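You operate a simulated robot arm through the tools that you are given. There is no shell and no other tool. Be economical: measure what you need, move in short steps, check, and stop when the job is done.

You run a simulated two-armed robot. Do the job below in one go: nothing can be reset, and whatever is moved stays where it is left.

JOB
Clean the utility head with the pot dauber and close the pot.
Fine: hold pot and head as you work; vent knob to open first; dauber home, then vent to close. Drop, topple, overwind and pinch nothing. Where these are worked on the way, their far stop is far enough and under half their travel is too little: vent knob. What is to be rubbed or washed off counts as gone when no trace of it is left.

Only the result counts: the job must be done as asked and must still hold three seconds after the hand-in. Knocking over, shifting, dropping, spilling or breaking anything else fails it.

ROBOT AND FRAMES
Two 7-joint arms with two-finger parallel grippers on one trunk, on a base that drives. Base frame: it is fixed to the floor where the robot stands at the start and does not move with it; the origin is under the middle of the robot, x ahead of it, y to its left, z up; the surface under the hand at the start is at about z = 86. Lengths are in cm, angles in degrees, forces in N, time in s.
The left shoulder is at the start at [8, 13.1, 94.7], the right one opposite. With the tool pointing down near the work surface each hand reaches from about 40 to 86 cm from the robot's upright axis, wherever it stands, measured 20 degrees to its own side. Places, roughly: pot neck [50, 0, 90]; vent knob [50, 10, 90]. Payload 1.57 kg a hand.
The tool frame of a hand sits at the grasp point between the pads (the TCP): z along the fingers, y along the line on which they close. The tips reach 3 cm beyond it. The gripper opens to 11 cm. The fingers are 2.4 cm wide and 1.2 cm thick; the gripper's body (4.8 by 11.2 cm) begins 7.8 cm behind the TCP.
Orientation is that of the tool frame in the base frame, as [roll, pitch, yaw] about the fixed x, y, z axes, in that order (R = Rz(yaw) Ry(pitch) Rx(roll)). With the fingers straight down and closing along the base's y, the tool's x points along the base's -x, its y along +y and its z along -z.

CONTROLS
- The arms move only by the tool step_arm. It takes "left_increments", "right_increments" or both (then of equal length, played together; a hand with none holds still); each is a list of rows, each an object (a shift or turn left out is 0, a gripper value left out holds the last) with "delta_pos": the shift along the tool's x, y, z in cm, a list of three; "angular": the turn, a rotation vector about the tool's x, y, z in degrees, a list of three; "fingers": the opening, from 0 (shut) to 1 (fully open). In form: [{"delta_pos": [tx, ty, tz], "angular": [rx, ry, rz], "fingers": fingers}, ...]. A call has 1 to 10 rows; each row shifts and turns the commanded pose from where the row before left it, along the tool's axes as they then stand. Each row takes 0.2 s and may step no farther than 5 cm and 8.6 degrees from the row before; otherwise, or with a gripper value out of range, the whole call is refused. Where a pose cannot be reached the arm comes as near as it can. A force on the tool above 40 N (or 10 N above the force at the start of the call, whichever is more), or a blocked arm, ends the call early, and 0.2 s more pass. The fingers move at their own pace (about 10.8 cm/s each) and stop on an object; they squeeze with about 37 N. The grip force told is the motor's: it shows also when the fingers shut on nothing. Time passes only in rows, and 0.2 s behind the last, so rows that do not move let the fingers close. The reply holds the time, the measured pose of the TCP, the force on the tool along the base axes, the opening and the grip force, in the units named above and with some noise, with the torque about the TCP (base axes, N m) and any sound that the robot's microphone picked up, and new pictures: "views" is both (left out), scene, wrist or none (wrist: the cameras of the hands that moved).
- Cameras (640 x 400 px; columns grow to the right, rows downward): "scene" is now at [-5.5, 3.3, 143.44]; the picture's right is [0.34, -0.94, 0.00], its down [-0.41, -0.15, -0.90] and it looks along [0.85, 0.31, -0.44] (base axes); focal length 280 px, centre (320, 200). "left" rides on the left gripper at [7, -1.6, -14.1] in its tool frame; the picture's right is [0.23, 0.97, 0.00], its down [-0.86, 0.20, -0.48] and it looks along [-0.47, 0.11, 0.88] (tool axes); focal length 222 px, centre (320, 200). "right" rides on the right gripper at [7, 1.6, -14.1] in its tool frame; the picture's right is [-0.23, 0.97, 0.00], its down [-0.86, -0.20, -0.48] and it looks along [-0.47, -0.11, 0.88] (tool axes); focal length 222 px, centre (320, 200). There is no depth. A picture from a camera that has moved, and an enlarged one, comes with that camera's place and axes in the base frame and with its lens.
- base_move(legs): drives the robot by 1 to 6 legs, each [ahead, left, turn to the left] in cm, cm and degrees, along the robot's own axes; the way and the turn of a leg run together, so that a leg with both is an arc; at most 150 cm and 180 degrees a leg. The arms and the cameras ride along, it lands a little off, and it stops where it bumps. It gives what a move gives, and a new picture of the scene camera.
- head_to(pan, tilt): turns the head with the scene camera to pan (to the left, within 109 degrees either way) and tilt (down, from -29 to 69), counted from straight ahead of the robot. It gives what a move gives, and a new picture of the scene camera.
- enlarge(camera, box): a new picture of the part [left, top, right, bottom] of that camera's present view, enlarged. No time passes.
- hand_in(): hands the job in; it is judged then, once.

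Go step by step. Nothing tells you exact positions but the pictures and the camera data: compare them with the known pose of the tool, close in by small moves and look again before you grip or let go. The budget is 120 turns and 260 pictures, counting those below and the enlarged ones. Unless the task says otherwise, let go and move clear before handing in, and close with one line.

The tools are called after "Call:" by a JSON object that holds its "fn" and its "kwargs". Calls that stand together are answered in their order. step_arm: Moves the arms, as the interface text tells. Its arguments: {"type":"object","properties":{"left_increments":{"type":"array"},"right_increments":{"type":"array"},"views":{"type":"string","enum":["both","scene","wrist","none"]}},"required":[]} The other tools are called the same way: base_move (legs) drives the base; head_to (pan, tilt) turns the head that bears the scene camera; enlarge (camera, box) takes an enlarged picture of a part of a camera's view; hand_in () hands the job in.

At the start:

```text
clock: 0.0
left_tool_pos: [42.48, 39.64, 128.57]
left_orientation: [179.9, 0.0, -180.0]
left_contact_force: [-0.2, 0.3, 0.5]
left_ft_torque: [-0.01, 0.02, 0.03]
left_grip_width: 10.98
left_gripper_force: 0.1
right_tool_pos: [51.17, -1.13, 130.38]
right_orientation: [-180.0, 0.0, 180.0]
right_contact_force: [0.6, 0.4, -0.6]
right_ft_torque: [0.02, -0.04, -0.01]
right_grip_width: 11.01
right_gripper_force: 0.0
robot x, y, heading: [0.3, 0.33, -0.1]
head pan, tilt: [20.1, 25.8]
```

scene: 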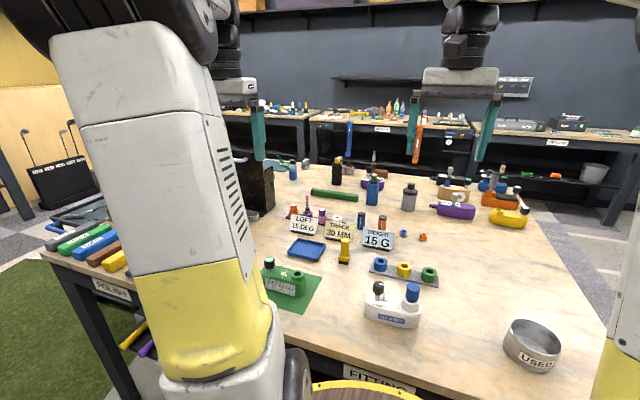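
right: 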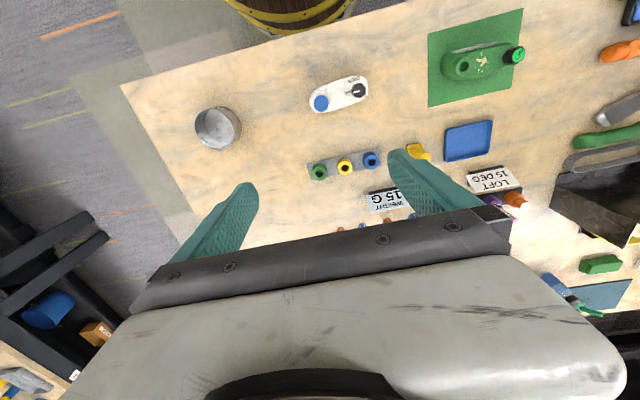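
left: 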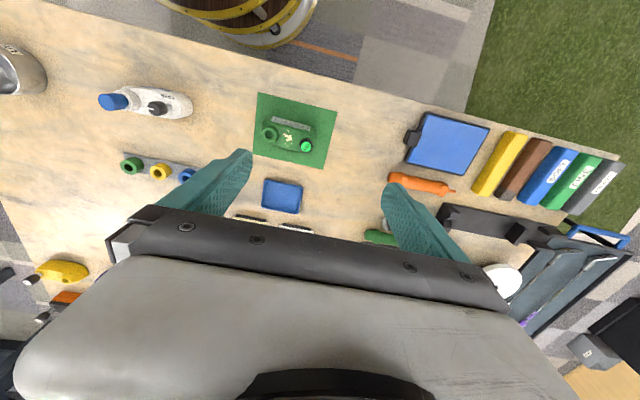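

I see a white pot with a blue cap and a black knob, and a green club head on a green mat. I'll look closer at both.

Call:
{"fn": "enlarge", "kwargs": {"camera": "scene", "box": [340, 260, 460, 335]}}

Call:
{"fn": "enlarge", "kwargs": {"camera": "scene", "box": [240, 240, 340, 320]}}

Call:
{"fn": "enlarge", "kwargs": {"camera": "right", "box": [290, 60, 390, 122]}}

Call:
{"fn": "enlarge", "kwargs": {"camera": "left", "box": [240, 80, 350, 170]}}

```text
5.33 times, centred on (400, 298) of scene
camera zoom: at [-5.5, 3.3, 143.44], right [0.34, -0.94, 0.0], down [-0.41, -0.15, -0.9], along [0.85, 0.31, -0.44], focal length 1491 px, centre (-107, -320)
```

zoom: 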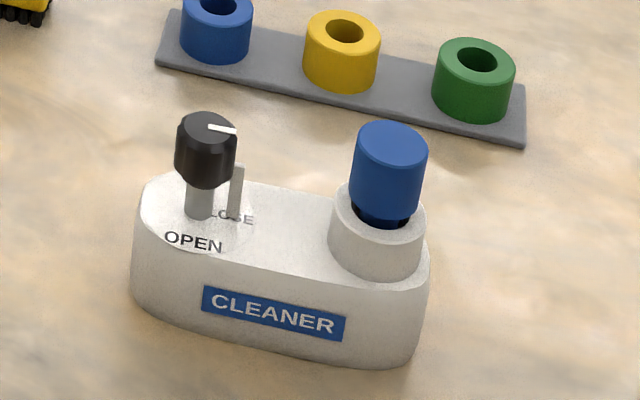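

```text
5.00 times, centred on (290, 280) of scene
camera zoom: at [-5.5, 3.3, 143.44], right [0.34, -0.94, 0.0], down [-0.41, -0.15, -0.9], along [0.85, 0.31, -0.44], focal length 1398 px, centre (470, -200)
```

zoom: 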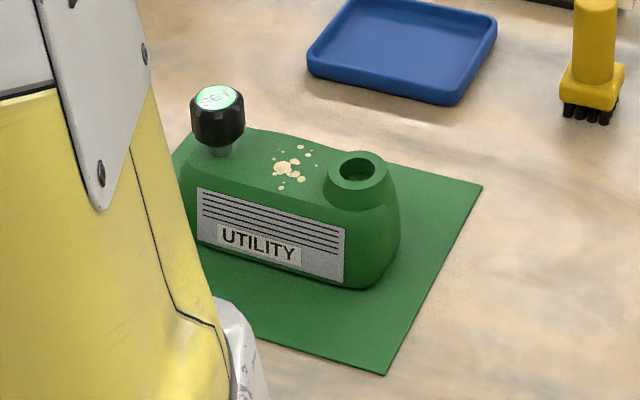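

```text
6.40 times, centred on (340, 91) of right
camera zoom: at [44.13, 0.47, 144.47], right [0.23, 0.97, 0.0], down [0.86, -0.2, 0.48], along [0.47, -0.11, -0.88], focal length 1422 px, centre (192, 898)
```

zoom: 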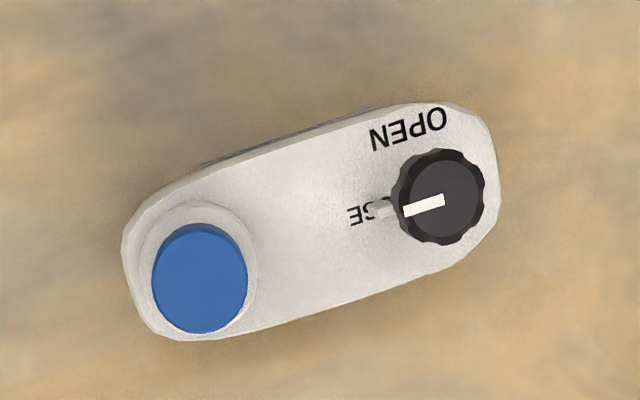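

```text
4.44 times, centred on (295, 125) of left
camera zoom: at [35.39, 38.12, 142.75], right [-0.23, 0.97, 0.0], down [0.86, 0.2, 0.48], along [0.47, 0.11, -0.88], focal length 987 px, centre (431, 533)
```

zoom: 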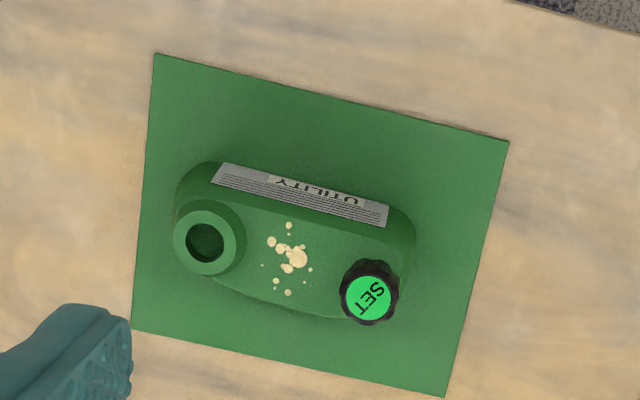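

The pot stands at about x 48 with the dauber at y≈0 and the knob at y≈7.6. The head is around (49, 34), with dirt on top at z≈91. I'll look straight down to see what is between the robot and the table, and check the pot from there.

Call:
{"fn": "head_to", "kwargs": {"pan": 10, "tilt": 60}}

Call:
{"fn": "enlarge", "kwargs": {"camera": "left", "box": [80, 60, 200, 135]}}

Call:
{"fn": "enlarge", "kwargs": {"camera": "right", "box": [420, 10, 540, 85]}}

```text
clock: 1.0
left_tool_pos: [42.37, 39.66, 128.47]
left_orientation: [179.9, 0.0, 179.9]
left_contact_force: [1.0, -0.4, -0.2]
left_ft_torque: [0.05, -0.01, -0.03]
left_grip_width: 11.02
left_gripper_force: 0.0
right_tool_pos: [51.17, -1.14, 130.34]
right_orientation: [180.0, 0.1, 180.0]
right_contact_force: [-0.1, 0.6, 0.5]
right_ft_torque: [0.04, 0.01, 0.01]
right_grip_width: 10.99
right_gripper_force: 0.1
robot x, y, heading: [-0.13, -0.04, 0.2]
head pan, tilt: [10.0, 60.0]
camera scene: at [-7.57, 1.31, 138.57], right [0.17, -0.98, 0.0], down [-0.85, -0.15, -0.5], along [0.49, 0.09, -0.87], focal length 280 px, centre (320, 200)
```

scene: 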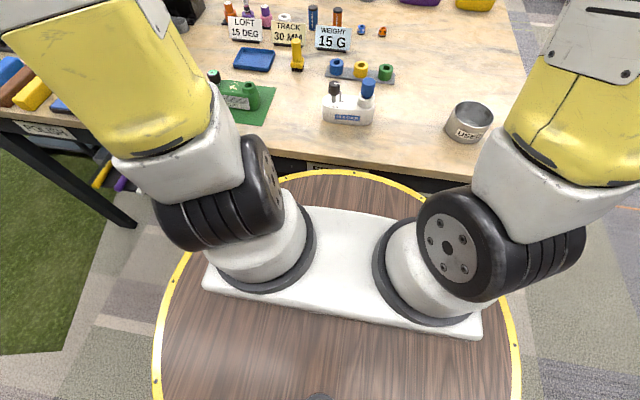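

```text
5.33 times, centred on (140, 98) of left
camera zoom: at [35.39, 38.12, 142.75], right [-0.23, 0.97, 0.0], down [0.86, 0.2, 0.48], along [0.47, 0.11, -0.88], focal length 1185 px, centre (1280, 747)
```

zoom: 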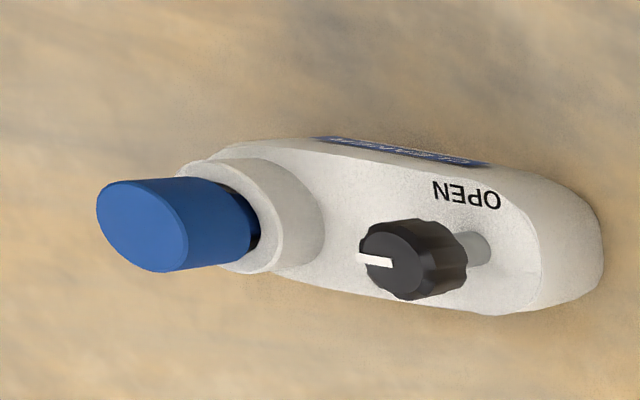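

```text
5.33 times, centred on (480, 48) of right
camera zoom: at [44.13, 0.47, 144.47], right [0.23, 0.97, 0.0], down [0.86, -0.2, 0.48], along [0.47, -0.11, -0.88], focal length 1185 px, centre (-533, 1013)
```

zoom: 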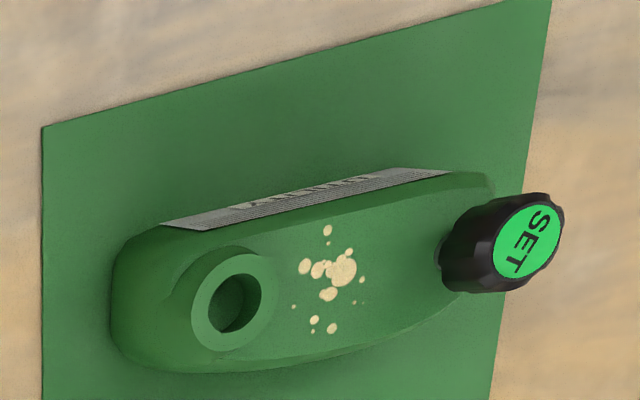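

The round deck is the robot's own base, so a sideways drive along the table is free. I'll shift left about 15 cm so both hands reach the pot and head well.

Call:
{"fn": "base_move", "kwargs": {"legs": [[0, 14, 0]]}}

Call:
{"fn": "head_to", "kwargs": {"pan": 0, "tilt": 38}}

```text
clock: 2.4
left_tool_pos: [42.31, 54.26, 128.63]
left_orientation: [179.9, -0.1, -179.9]
left_contact_force: [0.3, 0.4, 0.0]
left_ft_torque: [-0.01, 0.02, -0.01]
left_grip_width: 10.99
left_gripper_force: 0.1
right_tool_pos: [51.18, 13.59, 130.22]
right_orientation: [-180.0, 0.0, -179.8]
right_contact_force: [0.6, 0.0, 0.0]
right_ft_torque: [-0.05, 0.03, 0.0]
right_grip_width: 11.02
right_gripper_force: 0.1
robot x, y, heading: [0.21, 14.26, -0.1]
head pan, tilt: [10.0, 60.0]
camera scene: at [-7.59, 15.73, 138.56], right [0.18, -0.98, 0.0], down [-0.85, -0.15, -0.5], along [0.49, 0.09, -0.87], focal length 280 px, centre (320, 200)
```

scene: 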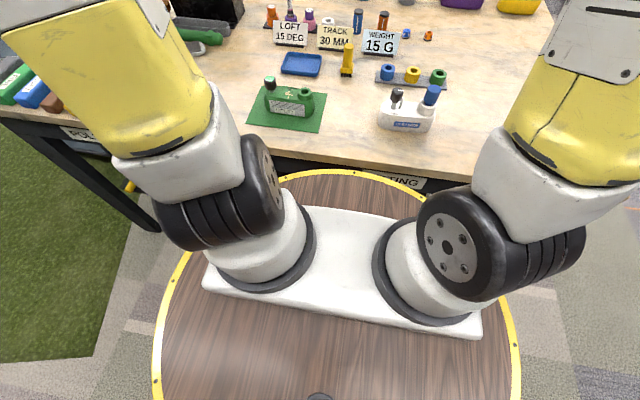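

```text
clock: 3.2
left_tool_pos: [42.38, 54.16, 128.59]
left_orientation: [-180.0, 0.1, -179.9]
left_contact_force: [0.0, 0.1, -0.4]
left_ft_torque: [0.0, -0.03, 0.03]
left_grip_width: 11.02
left_gripper_force: 0.1
right_tool_pos: [51.12, 13.44, 130.37]
right_orientation: [-180.0, 0.1, -180.0]
right_contact_force: [0.7, -0.1, -0.3]
right_ft_torque: [0.01, 0.02, -0.01]
right_grip_width: 10.98
right_gripper_force: 0.0
robot x, y, heading: [0.13, 14.32, 0.2]
head pan, tilt: [0.0, 38.0]
camera scene: at [-5.52, 14.6, 141.53], right [0.0, -1.0, 0.0], down [-0.62, 0.0, -0.79], along [0.79, 0.0, -0.62], focal length 280 px, centre (320, 200)
```

scene: 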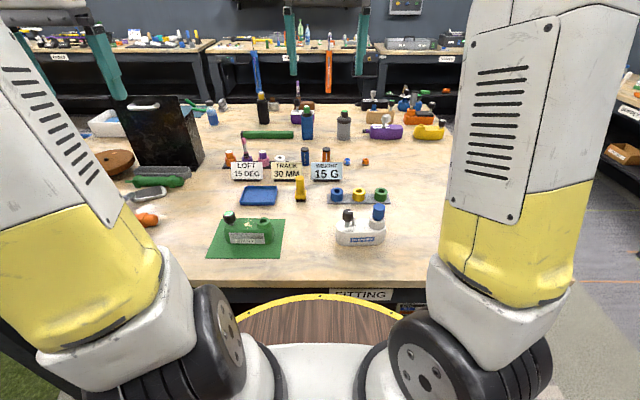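

Clear view of both now. I'll zoom in for accurate positions.

Call:
{"fn": "enlarge", "kwargs": {"camera": "scene", "box": [320, 190, 400, 250]}}

Call:
{"fn": "enlarge", "kwargs": {"camera": "scene", "box": [205, 200, 293, 260]}}

Call:
{"fn": "enlarge", "kwargs": {"camera": "right", "box": [200, 40, 320, 115]}}

```text
6.67 times, centred on (360, 220) of scene
camera zoom: at [-5.52, 14.6, 141.53], right [0.0, -1.0, 0.0], down [-0.62, 0.0, -0.79], along [0.79, 0.0, -0.62], focal length 1863 px, centre (53, 67)
```

zoom: 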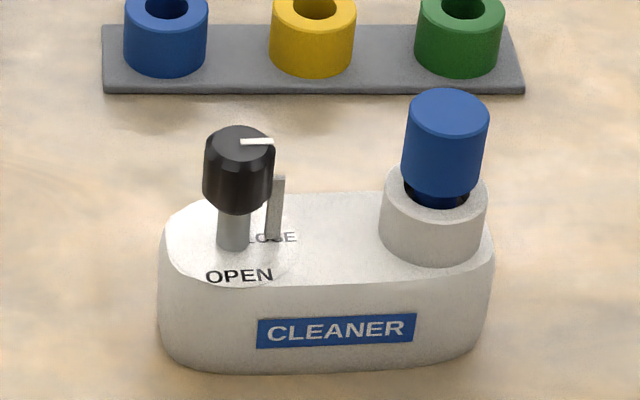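

```text
6.67 times, centred on (249, 230) of scene
camera zoom: at [-5.52, 14.6, 141.53], right [0.0, -1.0, 0.0], down [-0.62, 0.0, -0.79], along [0.79, 0.0, -0.62], focal length 1863 px, centre (793, 0)
```

zoom: 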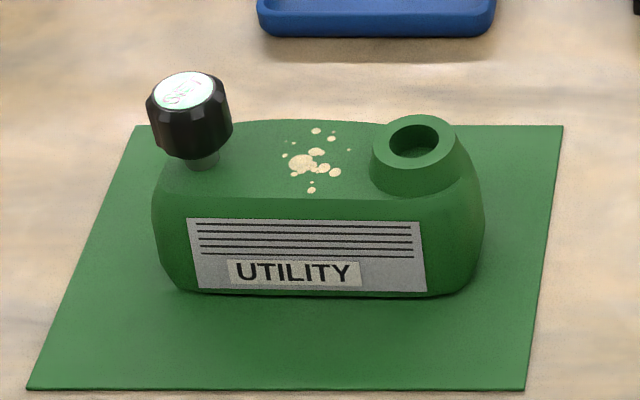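

```text
5.33 times, centred on (260, 78) of right
camera zoom: at [44.13, 15.0, 144.47], right [0.23, 0.97, 0.0], down [0.86, -0.2, 0.48], along [0.47, -0.11, -0.88], focal length 1185 px, centre (640, 853)
```

zoom: 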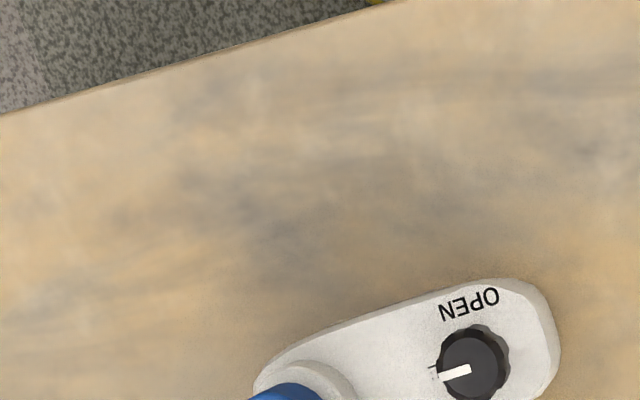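

The knob is at (48, 7.5) with its top near z 96, and the dauber cap at (48.5, -0.1) with its top near 97. The pot body runs y −2.5..10.4, with a post beside the knob. The left hand will hold the pot from the +y end, tilted, while the right turns the knob clockwise; I turn both hands first, high up.

Call:
{"fn": "step_arm", "kwargs": {"left_increments": [{"angular": [0, 0, 8.5]}, {"angular": [0, 0, 8.5]}, {"angular": [0, 0, 8.5]}, {"angular": [0, 0, 8.5]}, {"angular": [0, 0, 8.5]}, {"angular": [0, 0, 8.5]}, {"angular": [0, 0, 8.5]}, {"angular": [0, 0, 8.5]}, {"angular": [0, 0, 8.5]}, {"angular": [0, 0, 8.5]}], "right_increments": [{"angular": [0, 0, -8.5]}, {"angular": [0, 0, -8.5]}, {"angular": [0, 0, -8.5]}, {"angular": [0, 0, -8.5]}, {"angular": [0, 0, -8.5]}, {"angular": [0, 0, -8.5]}, {"angular": [0, 0, -8.5]}, {"angular": [0, 0, -8.5]}, {"angular": [0, 0, -8.5]}, {"angular": [0, 0, -8.5]}], "views": "scene"}}

```text
clock: 5.4
left_tool_pos: [42.35, 54.29, 128.52]
left_orientation: [180.0, 0.1, 94.9]
left_contact_force: [-0.9, 0.9, -0.3]
left_ft_torque: [-0.03, -0.02, 0.02]
left_grip_width: 10.99
left_gripper_force: 0.2
right_tool_pos: [51.22, 13.46, 130.42]
right_orientation: [180.0, 0.0, -94.7]
right_contact_force: [-0.3, 0.3, 0.8]
right_ft_torque: [0.01, -0.01, 0.02]
right_grip_width: 10.97
right_gripper_force: 0.1
robot x, y, heading: [-0.05, 14.52, 0.4]
head pan, tilt: [0.0, 38.0]
camera scene: at [-5.51, 14.6, 141.53], right [0.0, -1.0, 0.0], down [-0.62, 0.0, -0.79], along [0.79, 0.0, -0.62], focal length 280 px, centre (320, 200)
```

scene: 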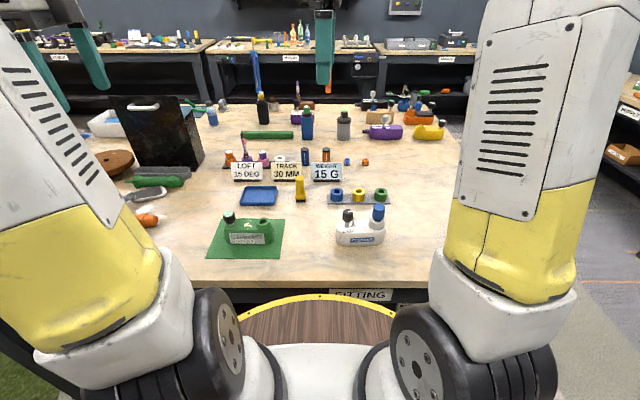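

Both turned, and the left yaw already matches the pot's axis. Next I tilt the left 50° toward −y and bring the right over the knob, still high.

Call:
{"fn": "step_arm", "kwargs": {"left_increments": [{"angular": [0, -8.34, 0]}, {"angular": [0, -8.34, 0]}, {"angular": [0, -8.34, 0]}, {"angular": [0, -8.34, 0]}, {"angular": [0, -8.34, 0]}, {"angular": [0, -8.34, 0]}], "right_increments": [{"delta_pos": [1.5, 0.7, 3]}, {"delta_pos": [1.5, 0.7, 3]}, {"delta_pos": [1.5, 0.7, 3]}, {"delta_pos": [1.5, 0.6, 3]}, {"delta_pos": [0, 0, 2]}, {"delta_pos": [0, 0, 0], "fingers": 0.5}]}}

```text
clock: 6.8
left_tool_pos: [42.28, 54.31, 128.58]
left_orientation: [-180.0, 50.2, 95.2]
left_contact_force: [-0.5, -0.2, 0.6]
left_ft_torque: [0.03, -0.02, 0.01]
left_grip_width: 11.01
left_gripper_force: 0.1
right_tool_pos: [47.97, 7.75, 116.4]
right_orientation: [-179.9, 0.1, -94.9]
right_contact_force: [-0.3, 1.1, -0.7]
right_ft_torque: [0.0, -0.06, 0.0]
right_grip_width: 5.5
right_gripper_force: 0.1
robot x, y, heading: [-0.11, 14.46, 0.1]
head pan, tilt: [0.0, 38.0]
camera scene: at [-5.58, 14.62, 141.53], right [0.0, -1.0, 0.0], down [-0.62, 0.0, -0.79], along [0.79, 0.0, -0.62], focal length 280 px, centre (320, 200)
camera right: at [45.64, 0.85, 130.46], right [-0.95, 0.31, 0.0], down [0.27, 0.83, 0.48], along [0.15, 0.45, -0.88], focal length 222 px, centre (320, 200)
camera left: at [39.22, 69.45, 132.32], right [0.96, 0.23, -0.17], down [0.21, -0.16, 0.96], along [0.2, -0.96, -0.2], focal length 222 px, centre (320, 200)
```

scene: 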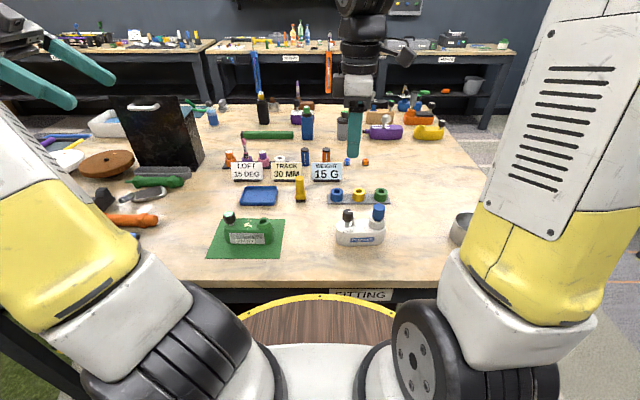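
right: 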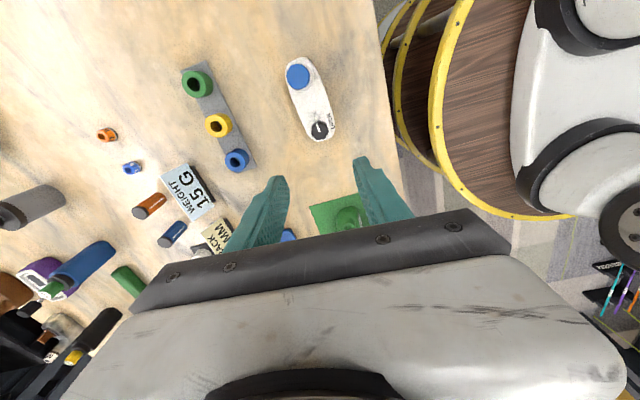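
left: 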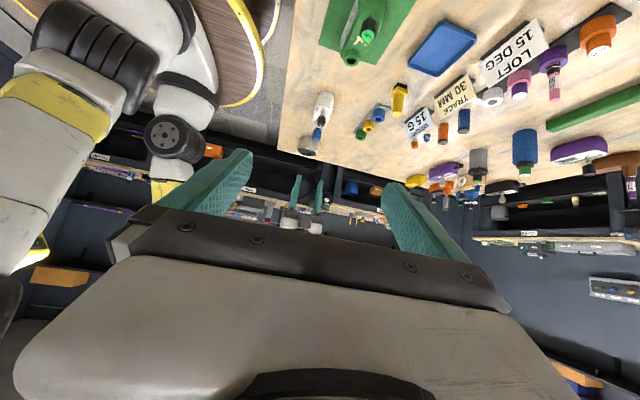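

The left hand is tilted as wanted. I move it high above the head to a place behind the pot.

Call:
{"fn": "step_arm", "kwargs": {"left_increments": [{"delta_pos": [-1.7, 0.21, 4.0]}, {"delta_pos": [-1.7, 0.21, 4.0]}, {"delta_pos": [-1.7, 0.21, 4.0]}, {"delta_pos": [-1.7, 0.21, 4.0]}, {"delta_pos": [-1.7, 0.21, 4.0]}, {"delta_pos": [-1.7, 0.21, 4.0]}, {"delta_pos": [-1.7, 0.21, 4.0]}, {"delta_pos": [-1.7, 0.21, 4.0]}]}}

```text
clock: 8.6
left_tool_pos: [47.05, 21.44, 118.45]
left_orientation: [-179.9, 50.0, 95.2]
left_contact_force: [0.0, 0.6, 0.4]
left_ft_torque: [0.01, -0.02, 0.02]
left_grip_width: 10.97
left_gripper_force: 0.1
right_tool_pos: [47.99, 7.81, 116.28]
right_orientation: [-180.0, 0.0, -94.9]
right_contact_force: [0.6, -0.2, 0.2]
right_ft_torque: [0.0, 0.03, -0.03]
right_grip_width: 5.51
right_gripper_force: 0.0
robot x, y, heading: [-0.04, 14.48, -0.1]
head pan, tilt: [0.0, 38.0]
camera scene: at [-5.53, 14.62, 141.53], right [0.0, -1.0, 0.0], down [-0.62, 0.0, -0.79], along [0.79, 0.0, -0.62], focal length 280 px, centre (320, 200)
camera left: at [43.95, 36.58, 122.23], right [0.96, 0.23, -0.17], down [0.21, -0.16, 0.96], along [0.2, -0.96, -0.21], focal length 222 px, centre (320, 200)
```

scene: 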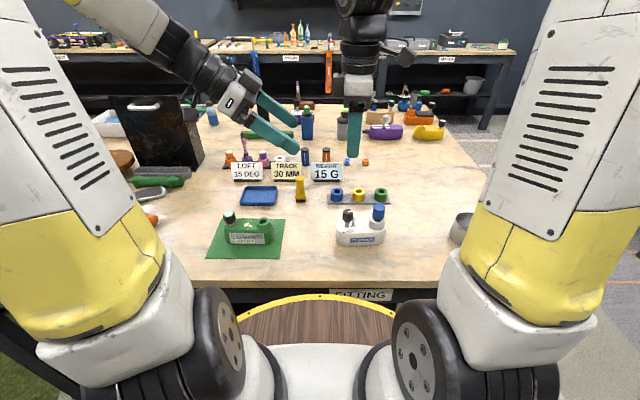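
left: 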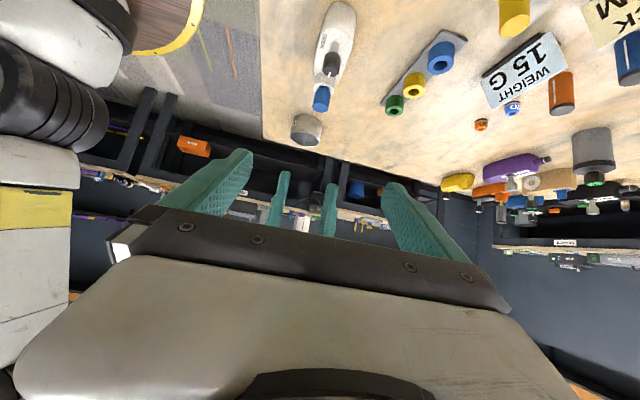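

The arm has plenty of clearance over the head. I lower the left hand to 10 cm short of the grasp.

Call:
{"fn": "step_arm", "kwargs": {"left_increments": [{"delta_pos": [2.28, -0.04, 3.22]}, {"delta_pos": [2.28, -0.04, 3.22]}, {"delta_pos": [2.28, -0.04, 3.22]}, {"delta_pos": [2.28, -0.04, 3.22]}, {"delta_pos": [2.28, -0.04, 3.22]}, {"delta_pos": [2.28, -0.04, 3.22]}]}}

Call:
{"fn": "enlarge", "kwargs": {"camera": "scene", "box": [280, 170, 408, 250]}}

```text
clock: 10.0
left_tool_pos: [47.24, 15.32, 95.52]
left_orientation: [179.9, 50.0, 95.1]
left_contact_force: [0.0, 0.5, -0.4]
left_ft_torque: [0.02, 0.01, 0.01]
left_grip_width: 10.98
left_gripper_force: 0.0
right_tool_pos: [47.91, 7.62, 116.32]
right_orientation: [-180.0, 0.0, -95.0]
right_contact_force: [-0.4, 0.1, 0.1]
right_ft_torque: [0.01, -0.05, 0.02]
right_grip_width: 5.48
right_gripper_force: 0.0
robot x, y, heading: [0.27, 14.41, 0.3]
head pan, tilt: [0.0, 38.0]
camera scene: at [-5.55, 14.58, 141.53], right [0.0, -1.0, 0.0], down [-0.62, 0.0, -0.79], along [0.79, 0.0, -0.62], focal length 280 px, centre (320, 200)
camera left: at [44.21, 30.43, 99.36], right [0.96, 0.23, -0.17], down [0.21, -0.16, 0.96], along [0.2, -0.96, -0.21], focal length 222 px, centre (320, 200)
```

scene: 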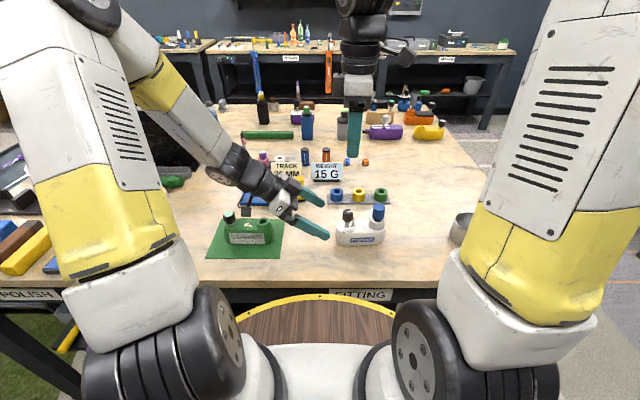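
left: 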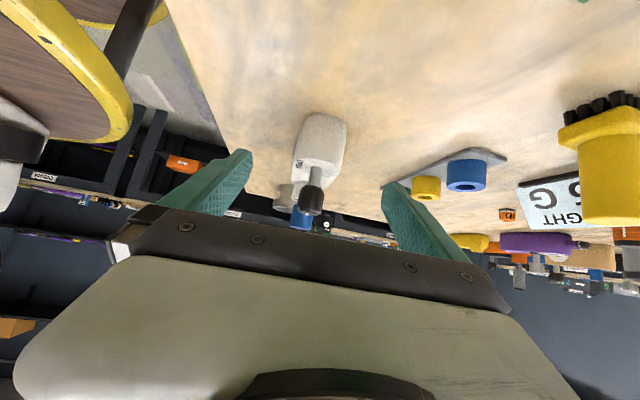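

```text
5.00 times, centred on (344, 210) of scene
camera zoom: at [-5.55, 14.58, 141.53], right [0.0, -1.0, 0.0], down [-0.62, 0.0, -0.79], along [0.79, 0.0, -0.62], focal length 1398 px, centre (200, 150)
```

zoom: 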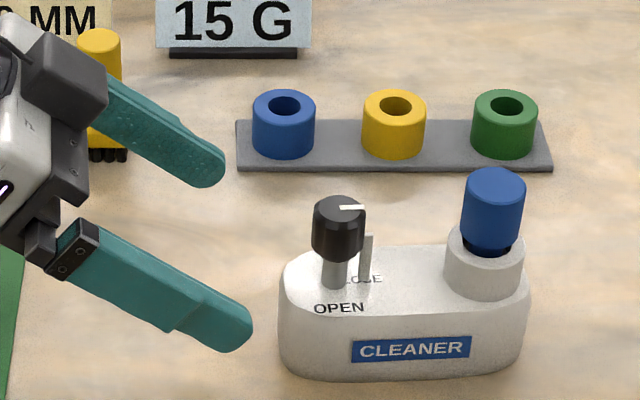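

Aligned. I advance along the fingers around the pot end, then close.

Call:
{"fn": "step_arm", "kwargs": {"left_increments": [{"delta_pos": [0, 0, 2.5]}, {"delta_pos": [0, 0, 2.5]}, {"delta_pos": [0, 0, 2.5]}, {"delta_pos": [0, 0, 1.9]}]}}

Call:
{"fn": "enlarge", "kwargs": {"camera": "scene", "box": [280, 170, 408, 250]}}

```text
clock: 11.0
left_tool_pos: [47.97, 8.01, 89.48]
left_orientation: [179.9, 50.0, 95.0]
left_contact_force: [0.0, 0.2, 0.2]
left_ft_torque: [0.01, 0.01, 0.07]
left_grip_width: 11.01
left_gripper_force: 0.2
right_tool_pos: [48.01, 7.66, 116.24]
right_orientation: [179.9, 0.1, -94.9]
right_contact_force: [-0.8, -0.2, 0.0]
right_ft_torque: [0.01, 0.0, 0.03]
right_grip_width: 5.49
right_gripper_force: 0.0
robot x, y, heading: [-0.07, 14.26, 0.5]
head pan, tilt: [0.0, 38.0]
camera scene: at [-5.53, 14.59, 141.53], right [0.0, -1.0, 0.0], down [-0.62, 0.0, -0.79], along [0.79, 0.0, -0.62], focal length 280 px, centre (320, 200)
camera left: at [44.92, 23.11, 93.26], right [0.96, 0.23, -0.17], down [0.21, -0.16, 0.96], along [0.2, -0.96, -0.21], focal length 222 px, centre (320, 200)
```

scene: 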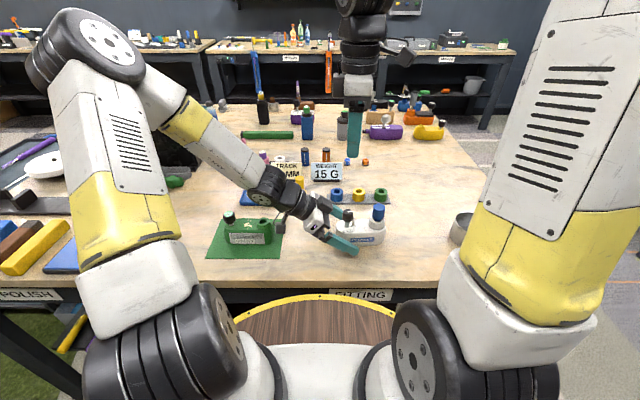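
left: 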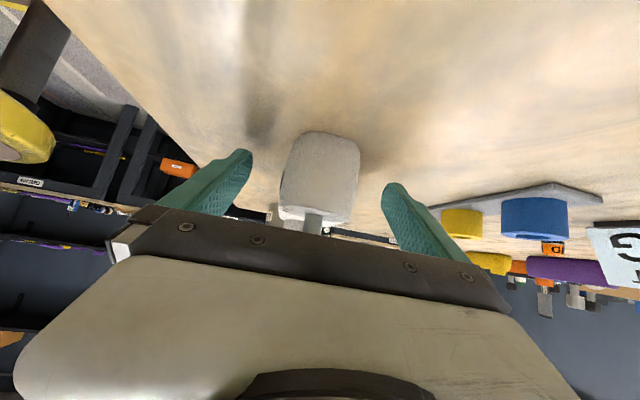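

```text
5.00 times, centred on (344, 210) of scene
camera zoom: at [-5.53, 14.59, 141.53], right [0.0, -1.0, 0.0], down [-0.62, 0.0, -0.79], along [0.79, 0.0, -0.62], focal length 1398 px, centre (200, 150)
```

zoom: 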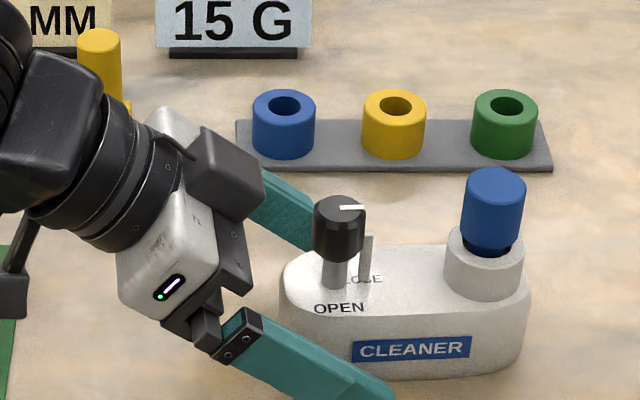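

Pot lies centred between the fingers. I close to near-contact and look before squeezing.

Call:
{"fn": "step_arm", "kwargs": {"left_increments": [{"fingers": 0.58}, {}, {}], "views": "wrist"}}

Call:
{"fn": "enlarge", "kwargs": {"camera": "left", "box": [240, 110, 400, 230]}}

```text
clock: 11.8
left_tool_pos: [47.99, 8.05, 89.5]
left_orientation: [179.9, 50.0, 95.1]
left_contact_force: [0.3, 0.0, 0.2]
left_ft_torque: [0.0, 0.01, -0.02]
left_grip_width: 6.36
left_gripper_force: 0.0
right_tool_pos: [48.04, 7.69, 116.35]
right_orientation: [-180.0, 0.0, -94.9]
right_contact_force: [-0.7, -0.4, -0.6]
right_ft_torque: [-0.02, 0.0, -0.01]
right_grip_width: 5.52
right_gripper_force: 0.0
robot x, y, heading: [-0.02, 14.18, 0.1]
head pan, tilt: [0.0, 38.0]
camera left: at [44.92, 23.12, 93.25], right [0.96, 0.23, -0.17], down [0.21, -0.16, 0.96], along [0.19, -0.96, -0.21], focal length 222 px, centre (320, 200)
```

left: 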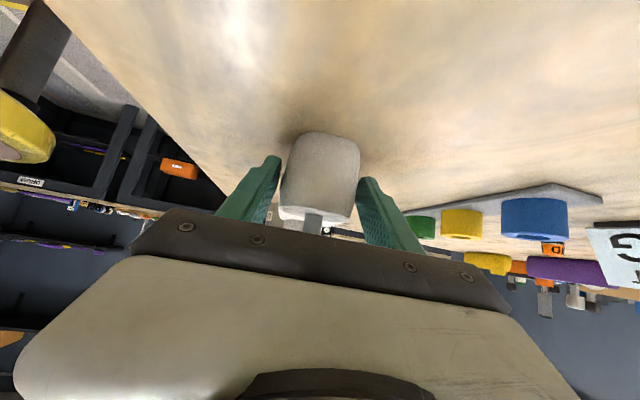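

```text
3.33 times, centred on (320, 170) of left
camera zoom: at [44.92, 23.12, 93.25], right [0.96, 0.23, -0.17], down [0.21, -0.16, 0.96], along [0.19, -0.96, -0.21], focal length 740 px, centre (320, 300)
```

zoom: 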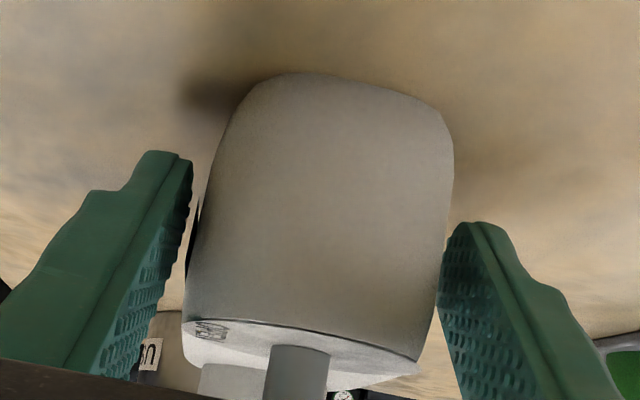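

Near-centred, with the pot a touch further to +x. I shift 0.15 that way and close.

Call:
{"fn": "step_arm", "kwargs": {"left_increments": [{"delta_pos": [0, 0.15, 0]}, {"fingers": 0.53}, {"fingers": 0.5}, {"fingers": 0.45}, {"fingers": 0.3}, {}], "views": "wrist"}}

Call:
{"fn": "enlarge", "kwargs": {"camera": "scene", "box": [280, 170, 408, 250]}}

```text
clock: 13.2
left_tool_pos: [48.07, 7.99, 89.5]
left_orientation: [-180.0, 50.1, 95.0]
left_contact_force: [0.0, -1.0, 1.4]
left_ft_torque: [-0.05, 0.07, -0.04]
left_grip_width: 5.39
left_gripper_force: 37.5
right_tool_pos: [48.03, 7.73, 116.41]
right_orientation: [-180.0, 0.0, -94.9]
right_contact_force: [1.0, 0.5, 0.2]
right_ft_torque: [0.01, -0.01, -0.01]
right_grip_width: 5.48
right_gripper_force: 0.1
robot x, y, heading: [-0.32, 14.36, 0.1]
head pan, tilt: [0.0, 38.0]
camera left: at [45.02, 23.2, 93.27], right [0.96, 0.23, -0.17], down [0.21, -0.16, 0.96], along [0.19, -0.96, -0.21], focal length 222 px, centre (320, 200)
```

left: 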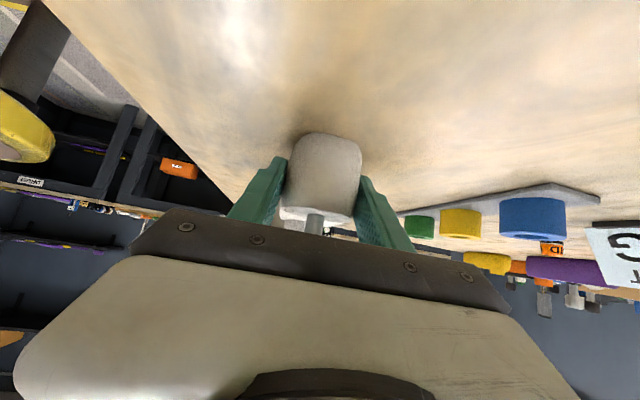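

```text
5.00 times, centred on (344, 210) of scene
camera zoom: at [-5.51, 14.59, 141.53], right [0.0, -1.0, 0.0], down [-0.62, 0.0, -0.79], along [0.79, 0.0, -0.62], focal length 1398 px, centre (200, 150)
```

zoom: 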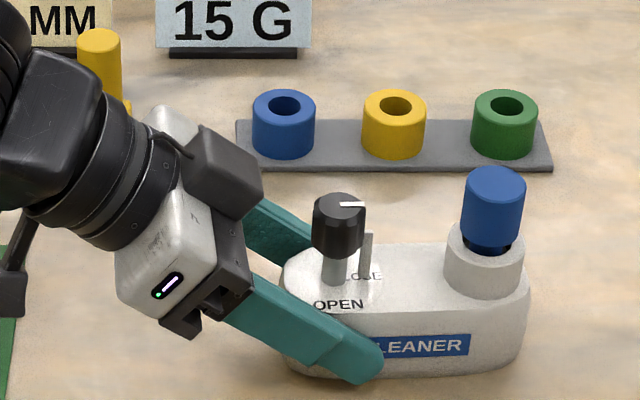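

The pot is held firmly and hasn't moved. I check the knob from the right wrist camera.

Call:
{"fn": "enlarge", "kwargs": {"camera": "right", "box": [272, 50, 368, 150]}}

```text
4.00 times, centred on (320, 100) of right
camera zoom: at [45.71, 0.84, 130.45], right [-0.95, 0.31, 0.0], down [0.27, 0.83, 0.48], along [0.15, 0.46, -0.88], focal length 888 px, centre (320, 600)
```

zoom: 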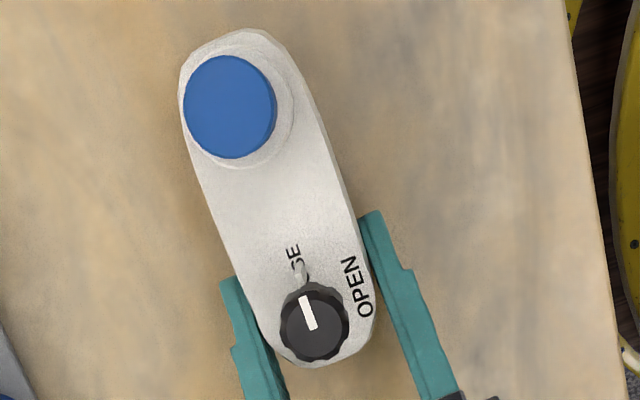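

The knob is confirmed at (48.05, 7.56). I lower the right hand to just above it and look.

Call:
{"fn": "step_arm", "kwargs": {"right_increments": [{"delta_pos": [0, 0, 4]}, {"delta_pos": [0, 0, 4]}, {"delta_pos": [0, 0, 4]}, {"delta_pos": [0.1, 0, 3]}]}}

Call:
{"fn": "enlarge", "kwargs": {"camera": "scene", "box": [280, 150, 408, 250]}}

```text
clock: 14.2
left_tool_pos: [48.15, 8.05, 89.49]
left_orientation: [-179.9, 49.9, 95.0]
left_contact_force: [0.1, 0.1, 0.5]
left_ft_torque: [-0.12, 0.02, 0.03]
left_grip_width: 5.44
left_gripper_force: 37.4
right_tool_pos: [48.06, 7.59, 101.27]
right_orientation: [179.9, 0.0, -94.8]
right_contact_force: [-0.2, -0.4, -0.6]
right_ft_torque: [0.03, -0.01, 0.01]
right_grip_width: 5.53
right_gripper_force: 0.1
robot x, y, heading: [-0.15, 14.52, 0.1]
head pan, tilt: [0.0, 38.0]
camera scene: at [-5.52, 14.59, 141.53], right [0.0, -1.0, 0.0], down [-0.62, 0.0, -0.79], along [0.79, 0.0, -0.62], focal length 280 px, centre (320, 200)
camera right: at [45.81, 0.7, 115.4], right [-0.95, 0.31, 0.0], down [0.27, 0.83, 0.48], along [0.15, 0.46, -0.88], focal length 222 px, centre (320, 200)
```

scene: 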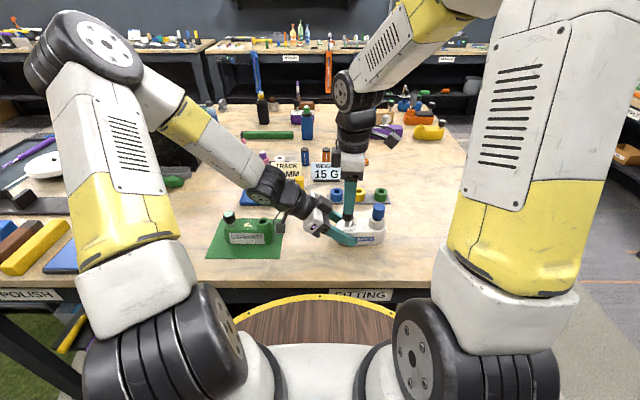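
right: 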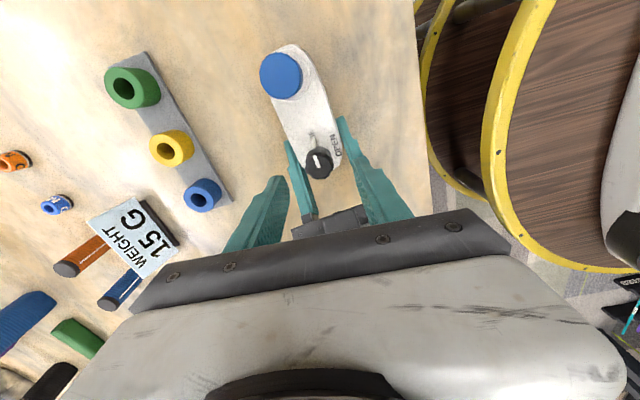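

```text
4.00 times, centred on (344, 200) of scene
camera zoom: at [-5.52, 14.59, 141.53], right [0.0, -1.0, 0.0], down [-0.62, 0.0, -0.79], along [0.79, 0.0, -0.62], focal length 1118 px, centre (224, 200)
```

zoom: 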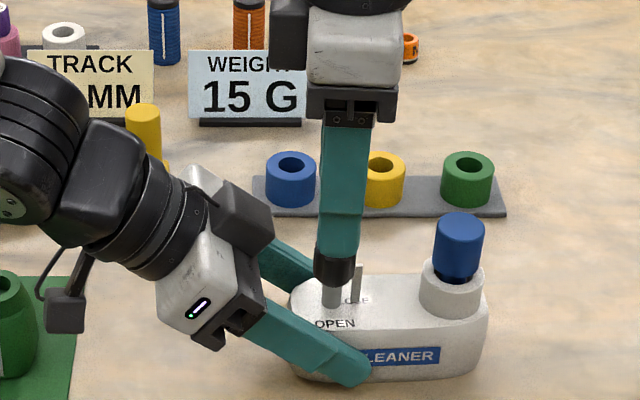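

Lined up; the tips straddle the knob. I go down 3.8 so the tips stay above the post, then close on the knob.

Call:
{"fn": "step_arm", "kwargs": {"right_increments": [{"delta_pos": [0, 0, 2]}, {"delta_pos": [0, 0, 1.8]}, {"fingers": 0.3}, {"fingers": 0.25}, {"fingers": 0.2}, {"fingers": 0.1}, {}]}}

Call:
{"fn": "enlarge", "kwargs": {"camera": "scene", "box": [320, 190, 400, 250]}}

Call:
{"fn": "enlarge", "kwargs": {"camera": "right", "box": [260, 110, 380, 230]}}

```text
clock: 15.8
left_tool_pos: [48.07, 8.07, 89.38]
left_orientation: [-180.0, 50.1, 95.2]
left_contact_force: [-6.5, 3.5, 5.2]
left_ft_torque: [-0.15, 0.0, -0.08]
left_grip_width: 5.41
left_gripper_force: 36.8
right_tool_pos: [48.09, 7.65, 97.64]
right_orientation: [180.0, 0.0, -94.8]
right_contact_force: [6.3, -2.8, -5.3]
right_ft_torque: [-0.07, -0.51, 0.02]
right_grip_width: 2.43
right_gripper_force: 35.9
robot x, y, heading: [0.15, 14.29, 0.1]
head pan, tilt: [0.0, 38.0]
camera scene: at [-5.51, 14.59, 141.53], right [0.0, -1.0, 0.0], down [-0.62, 0.0, -0.79], along [0.79, 0.0, -0.62], focal length 280 px, centre (320, 200)
camera right: at [45.8, 0.71, 111.71], right [-0.95, 0.31, 0.0], down [0.27, 0.83, 0.48], along [0.15, 0.45, -0.88], focal length 222 px, centre (320, 200)
```

scene: 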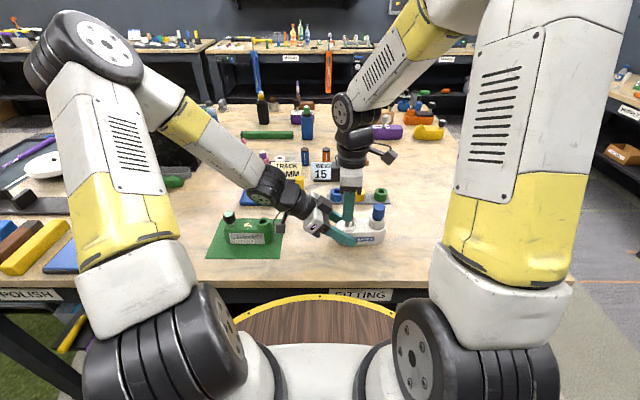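
right: 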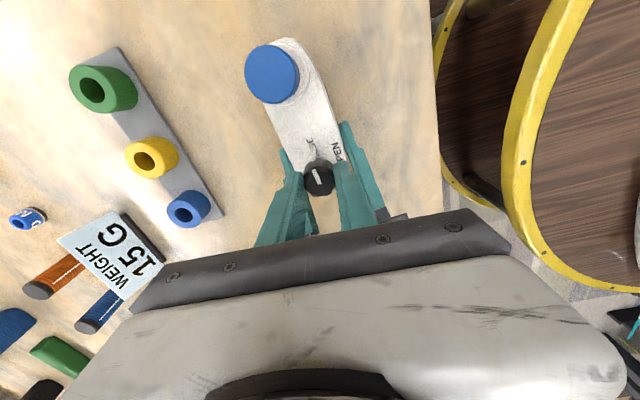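

```text
6.67 times, centred on (360, 220) of scene
camera zoom: at [-5.51, 14.59, 141.53], right [0.0, -1.0, 0.0], down [-0.62, 0.0, -0.79], along [0.79, 0.0, -0.62], focal length 1863 px, centre (53, 67)
```

zoom: 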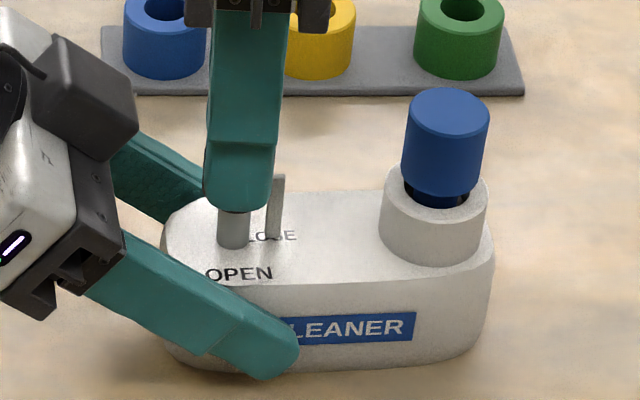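

```text
3.33 times, centred on (320, 170) of right
camera zoom: at [45.8, 0.71, 111.71], right [-0.95, 0.31, 0.0], down [0.27, 0.83, 0.48], along [0.15, 0.45, -0.88], focal length 740 px, centre (320, 300)
```

zoom: 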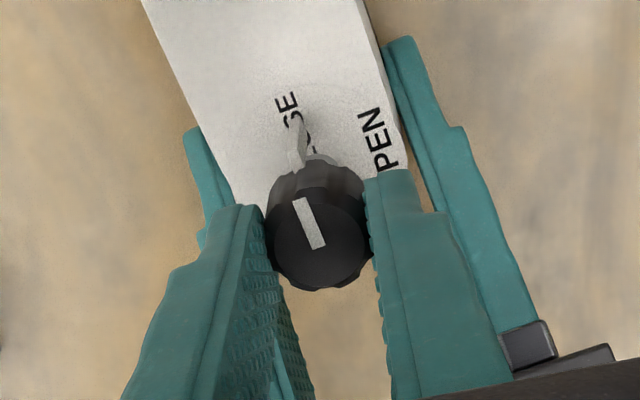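

Gripped at 2.4 wide, with tips about 0.5 cm above the post top. I turn clockwise (+ about tool z) in part and check the torque.

Call:
{"fn": "step_arm", "kwargs": {"right_increments": [{"delta_pos": [0, -0.1, 0], "angular": [0, 0, 4]}, {"angular": [0, 0, 6]}, {"angular": [0, 0, 6]}, {"angular": [0, 0, 6]}], "views": "wrist"}}

Call:
{"fn": "enlarge", "kwargs": {"camera": "right", "box": [260, 110, 380, 230]}}

```text
clock: 16.8
left_tool_pos: [48.06, 8.01, 89.5]
left_orientation: [180.0, 50.1, 95.1]
left_contact_force: [-9.6, 6.3, 8.1]
left_ft_torque: [-0.34, -0.07, -0.1]
left_grip_width: 5.4
left_gripper_force: 36.6
right_tool_pos: [48.06, 7.69, 97.66]
right_orientation: [180.0, 0.0, -116.9]
right_contact_force: [9.3, -5.7, -3.9]
right_ft_torque: [-0.3, -0.67, 0.03]
right_grip_width: 2.44
right_gripper_force: 36.1
robot x, y, heading: [0.01, 14.53, 0.1]
head pan, tilt: [0.0, 38.0]
camera right: at [43.41, 2.06, 111.72], right [-0.76, 0.64, 0.0], down [0.57, 0.67, 0.48], along [0.31, 0.37, -0.88], focal length 222 px, centre (320, 200)
```

right: 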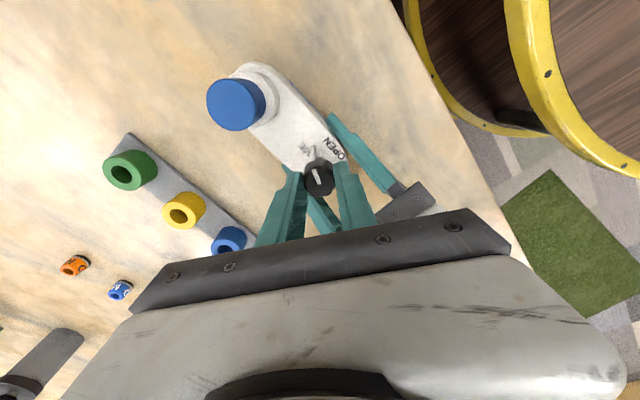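

```text
3.33 times, centred on (320, 170) of right
camera zoom: at [43.41, 2.06, 111.72], right [-0.76, 0.64, 0.0], down [0.57, 0.67, 0.48], along [0.31, 0.37, -0.88], focal length 740 px, centre (320, 300)
```

zoom: 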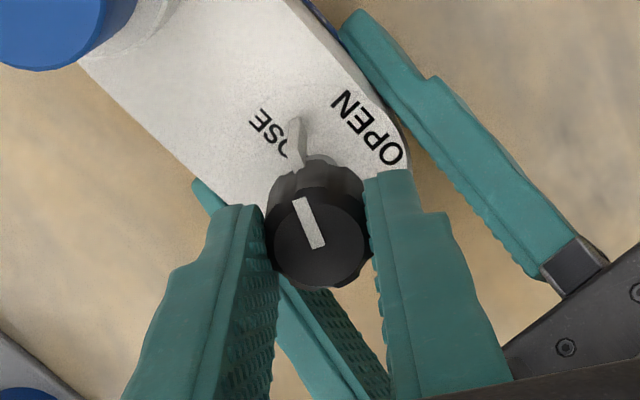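

The knob turns with the hand, and the post turns with it, so it's the knob's flag. The side force grows, so I shift back slightly and keep turning.

Call:
{"fn": "step_arm", "kwargs": {"right_increments": [{"delta_pos": [0, 0.2, 0], "angular": [0, 0, 6]}, {"angular": [0, 0, 7]}, {"angular": [0, 0, 7]}, {"angular": [0, 0, 7]}], "views": "wrist"}}

Call:
{"fn": "enlarge", "kwargs": {"camera": "right", "box": [260, 110, 380, 230]}}

```text
clock: 17.8
left_tool_pos: [48.02, 8.04, 89.43]
left_orientation: [180.0, 50.0, 95.1]
left_contact_force: [-14.7, 11.6, 13.0]
left_ft_torque: [-0.41, 0.03, -0.2]
left_grip_width: 5.42
left_gripper_force: 37.4
right_tool_pos: [47.89, 7.61, 97.64]
right_orientation: [-179.8, 0.1, -144.1]
right_contact_force: [19.1, -10.6, 1.3]
right_ft_torque: [-0.28, -1.31, 0.03]
right_grip_width: 2.44
right_gripper_force: 36.3
robot x, y, heading: [-0.14, 14.61, 0.3]
head pan, tilt: [0.0, 38.0]
camera right: at [41.24, 4.84, 111.73], right [-0.39, 0.92, 0.0], down [0.81, 0.34, 0.48], along [0.44, 0.19, -0.88], focal length 222 px, centre (320, 200)
```

right: 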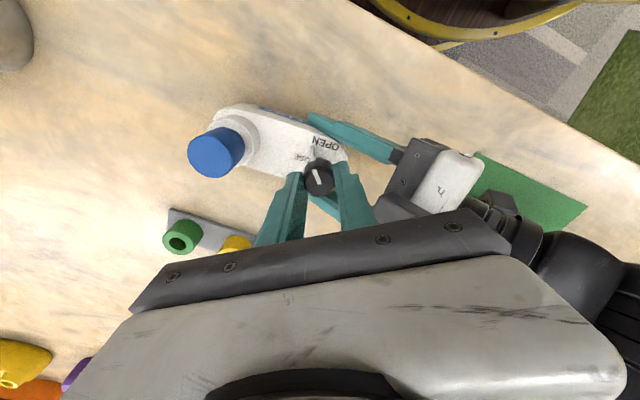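

```text
3.33 times, centred on (320, 170) of right
camera zoom: at [41.24, 4.84, 111.73], right [-0.39, 0.92, 0.0], down [0.81, 0.34, 0.48], along [0.44, 0.19, -0.88], focal length 740 px, centre (320, 300)
```

zoom: 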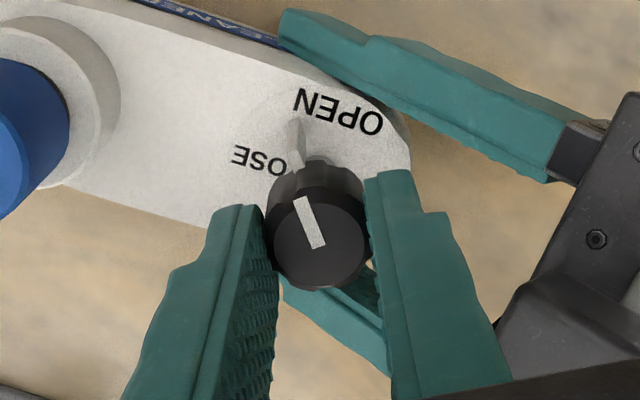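

Now 49° turned and the side force went the wrong way, so I correct to +x, −y and check the force before continuing.

Call:
{"fn": "step_arm", "kwargs": {"right_increments": [{"delta_pos": [-0.08, -0.19, 0]}, {"delta_pos": [-0.08, -0.18, 0]}], "views": "none"}}

```text
clock: 18.4
left_tool_pos: [48.12, 8.04, 89.47]
left_orientation: [180.0, 50.1, 95.1]
left_contact_force: [-4.2, -3.1, -0.3]
left_ft_torque: [0.65, 0.68, 0.0]
left_grip_width: 5.41
left_gripper_force: 37.2
right_tool_pos: [48.04, 7.7, 97.53]
right_orientation: [179.9, -0.1, -143.7]
right_contact_force: [-1.9, 1.9, 20.0]
right_ft_torque: [-0.24, 0.14, 0.04]
right_grip_width: 2.43
right_gripper_force: 36.0
robot x, y, heading: [-0.04, 14.23, -0.1]
head pan, tilt: [0.0, 38.0]
```

The side forces are gone, but there's now an upward 20 N. I ease up a little and keep turning.

Call:
{"fn": "step_arm", "kwargs": {"right_increments": [{"delta_pos": [0, 0, -0.15]}, {"angular": [0, 0, 7]}, {"angular": [0, 0, 7]}], "views": "none"}}

```text
clock: 19.2
left_tool_pos: [48.14, 7.93, 89.58]
left_orientation: [179.9, 50.1, 95.0]
left_contact_force: [5.3, -14.4, -3.9]
left_ft_torque: [0.88, 0.25, 0.02]
left_grip_width: 5.42
left_gripper_force: 36.7
right_tool_pos: [48.12, 7.59, 97.69]
right_orientation: [180.0, 0.0, -157.9]
right_contact_force: [-5.9, 14.0, 3.8]
right_ft_torque: [0.32, 0.26, 0.06]
right_grip_width: 2.47
right_gripper_force: 36.1
robot x, y, heading: [0.03, 14.51, 0.0]
head pan, tilt: [0.0, 38.0]
```

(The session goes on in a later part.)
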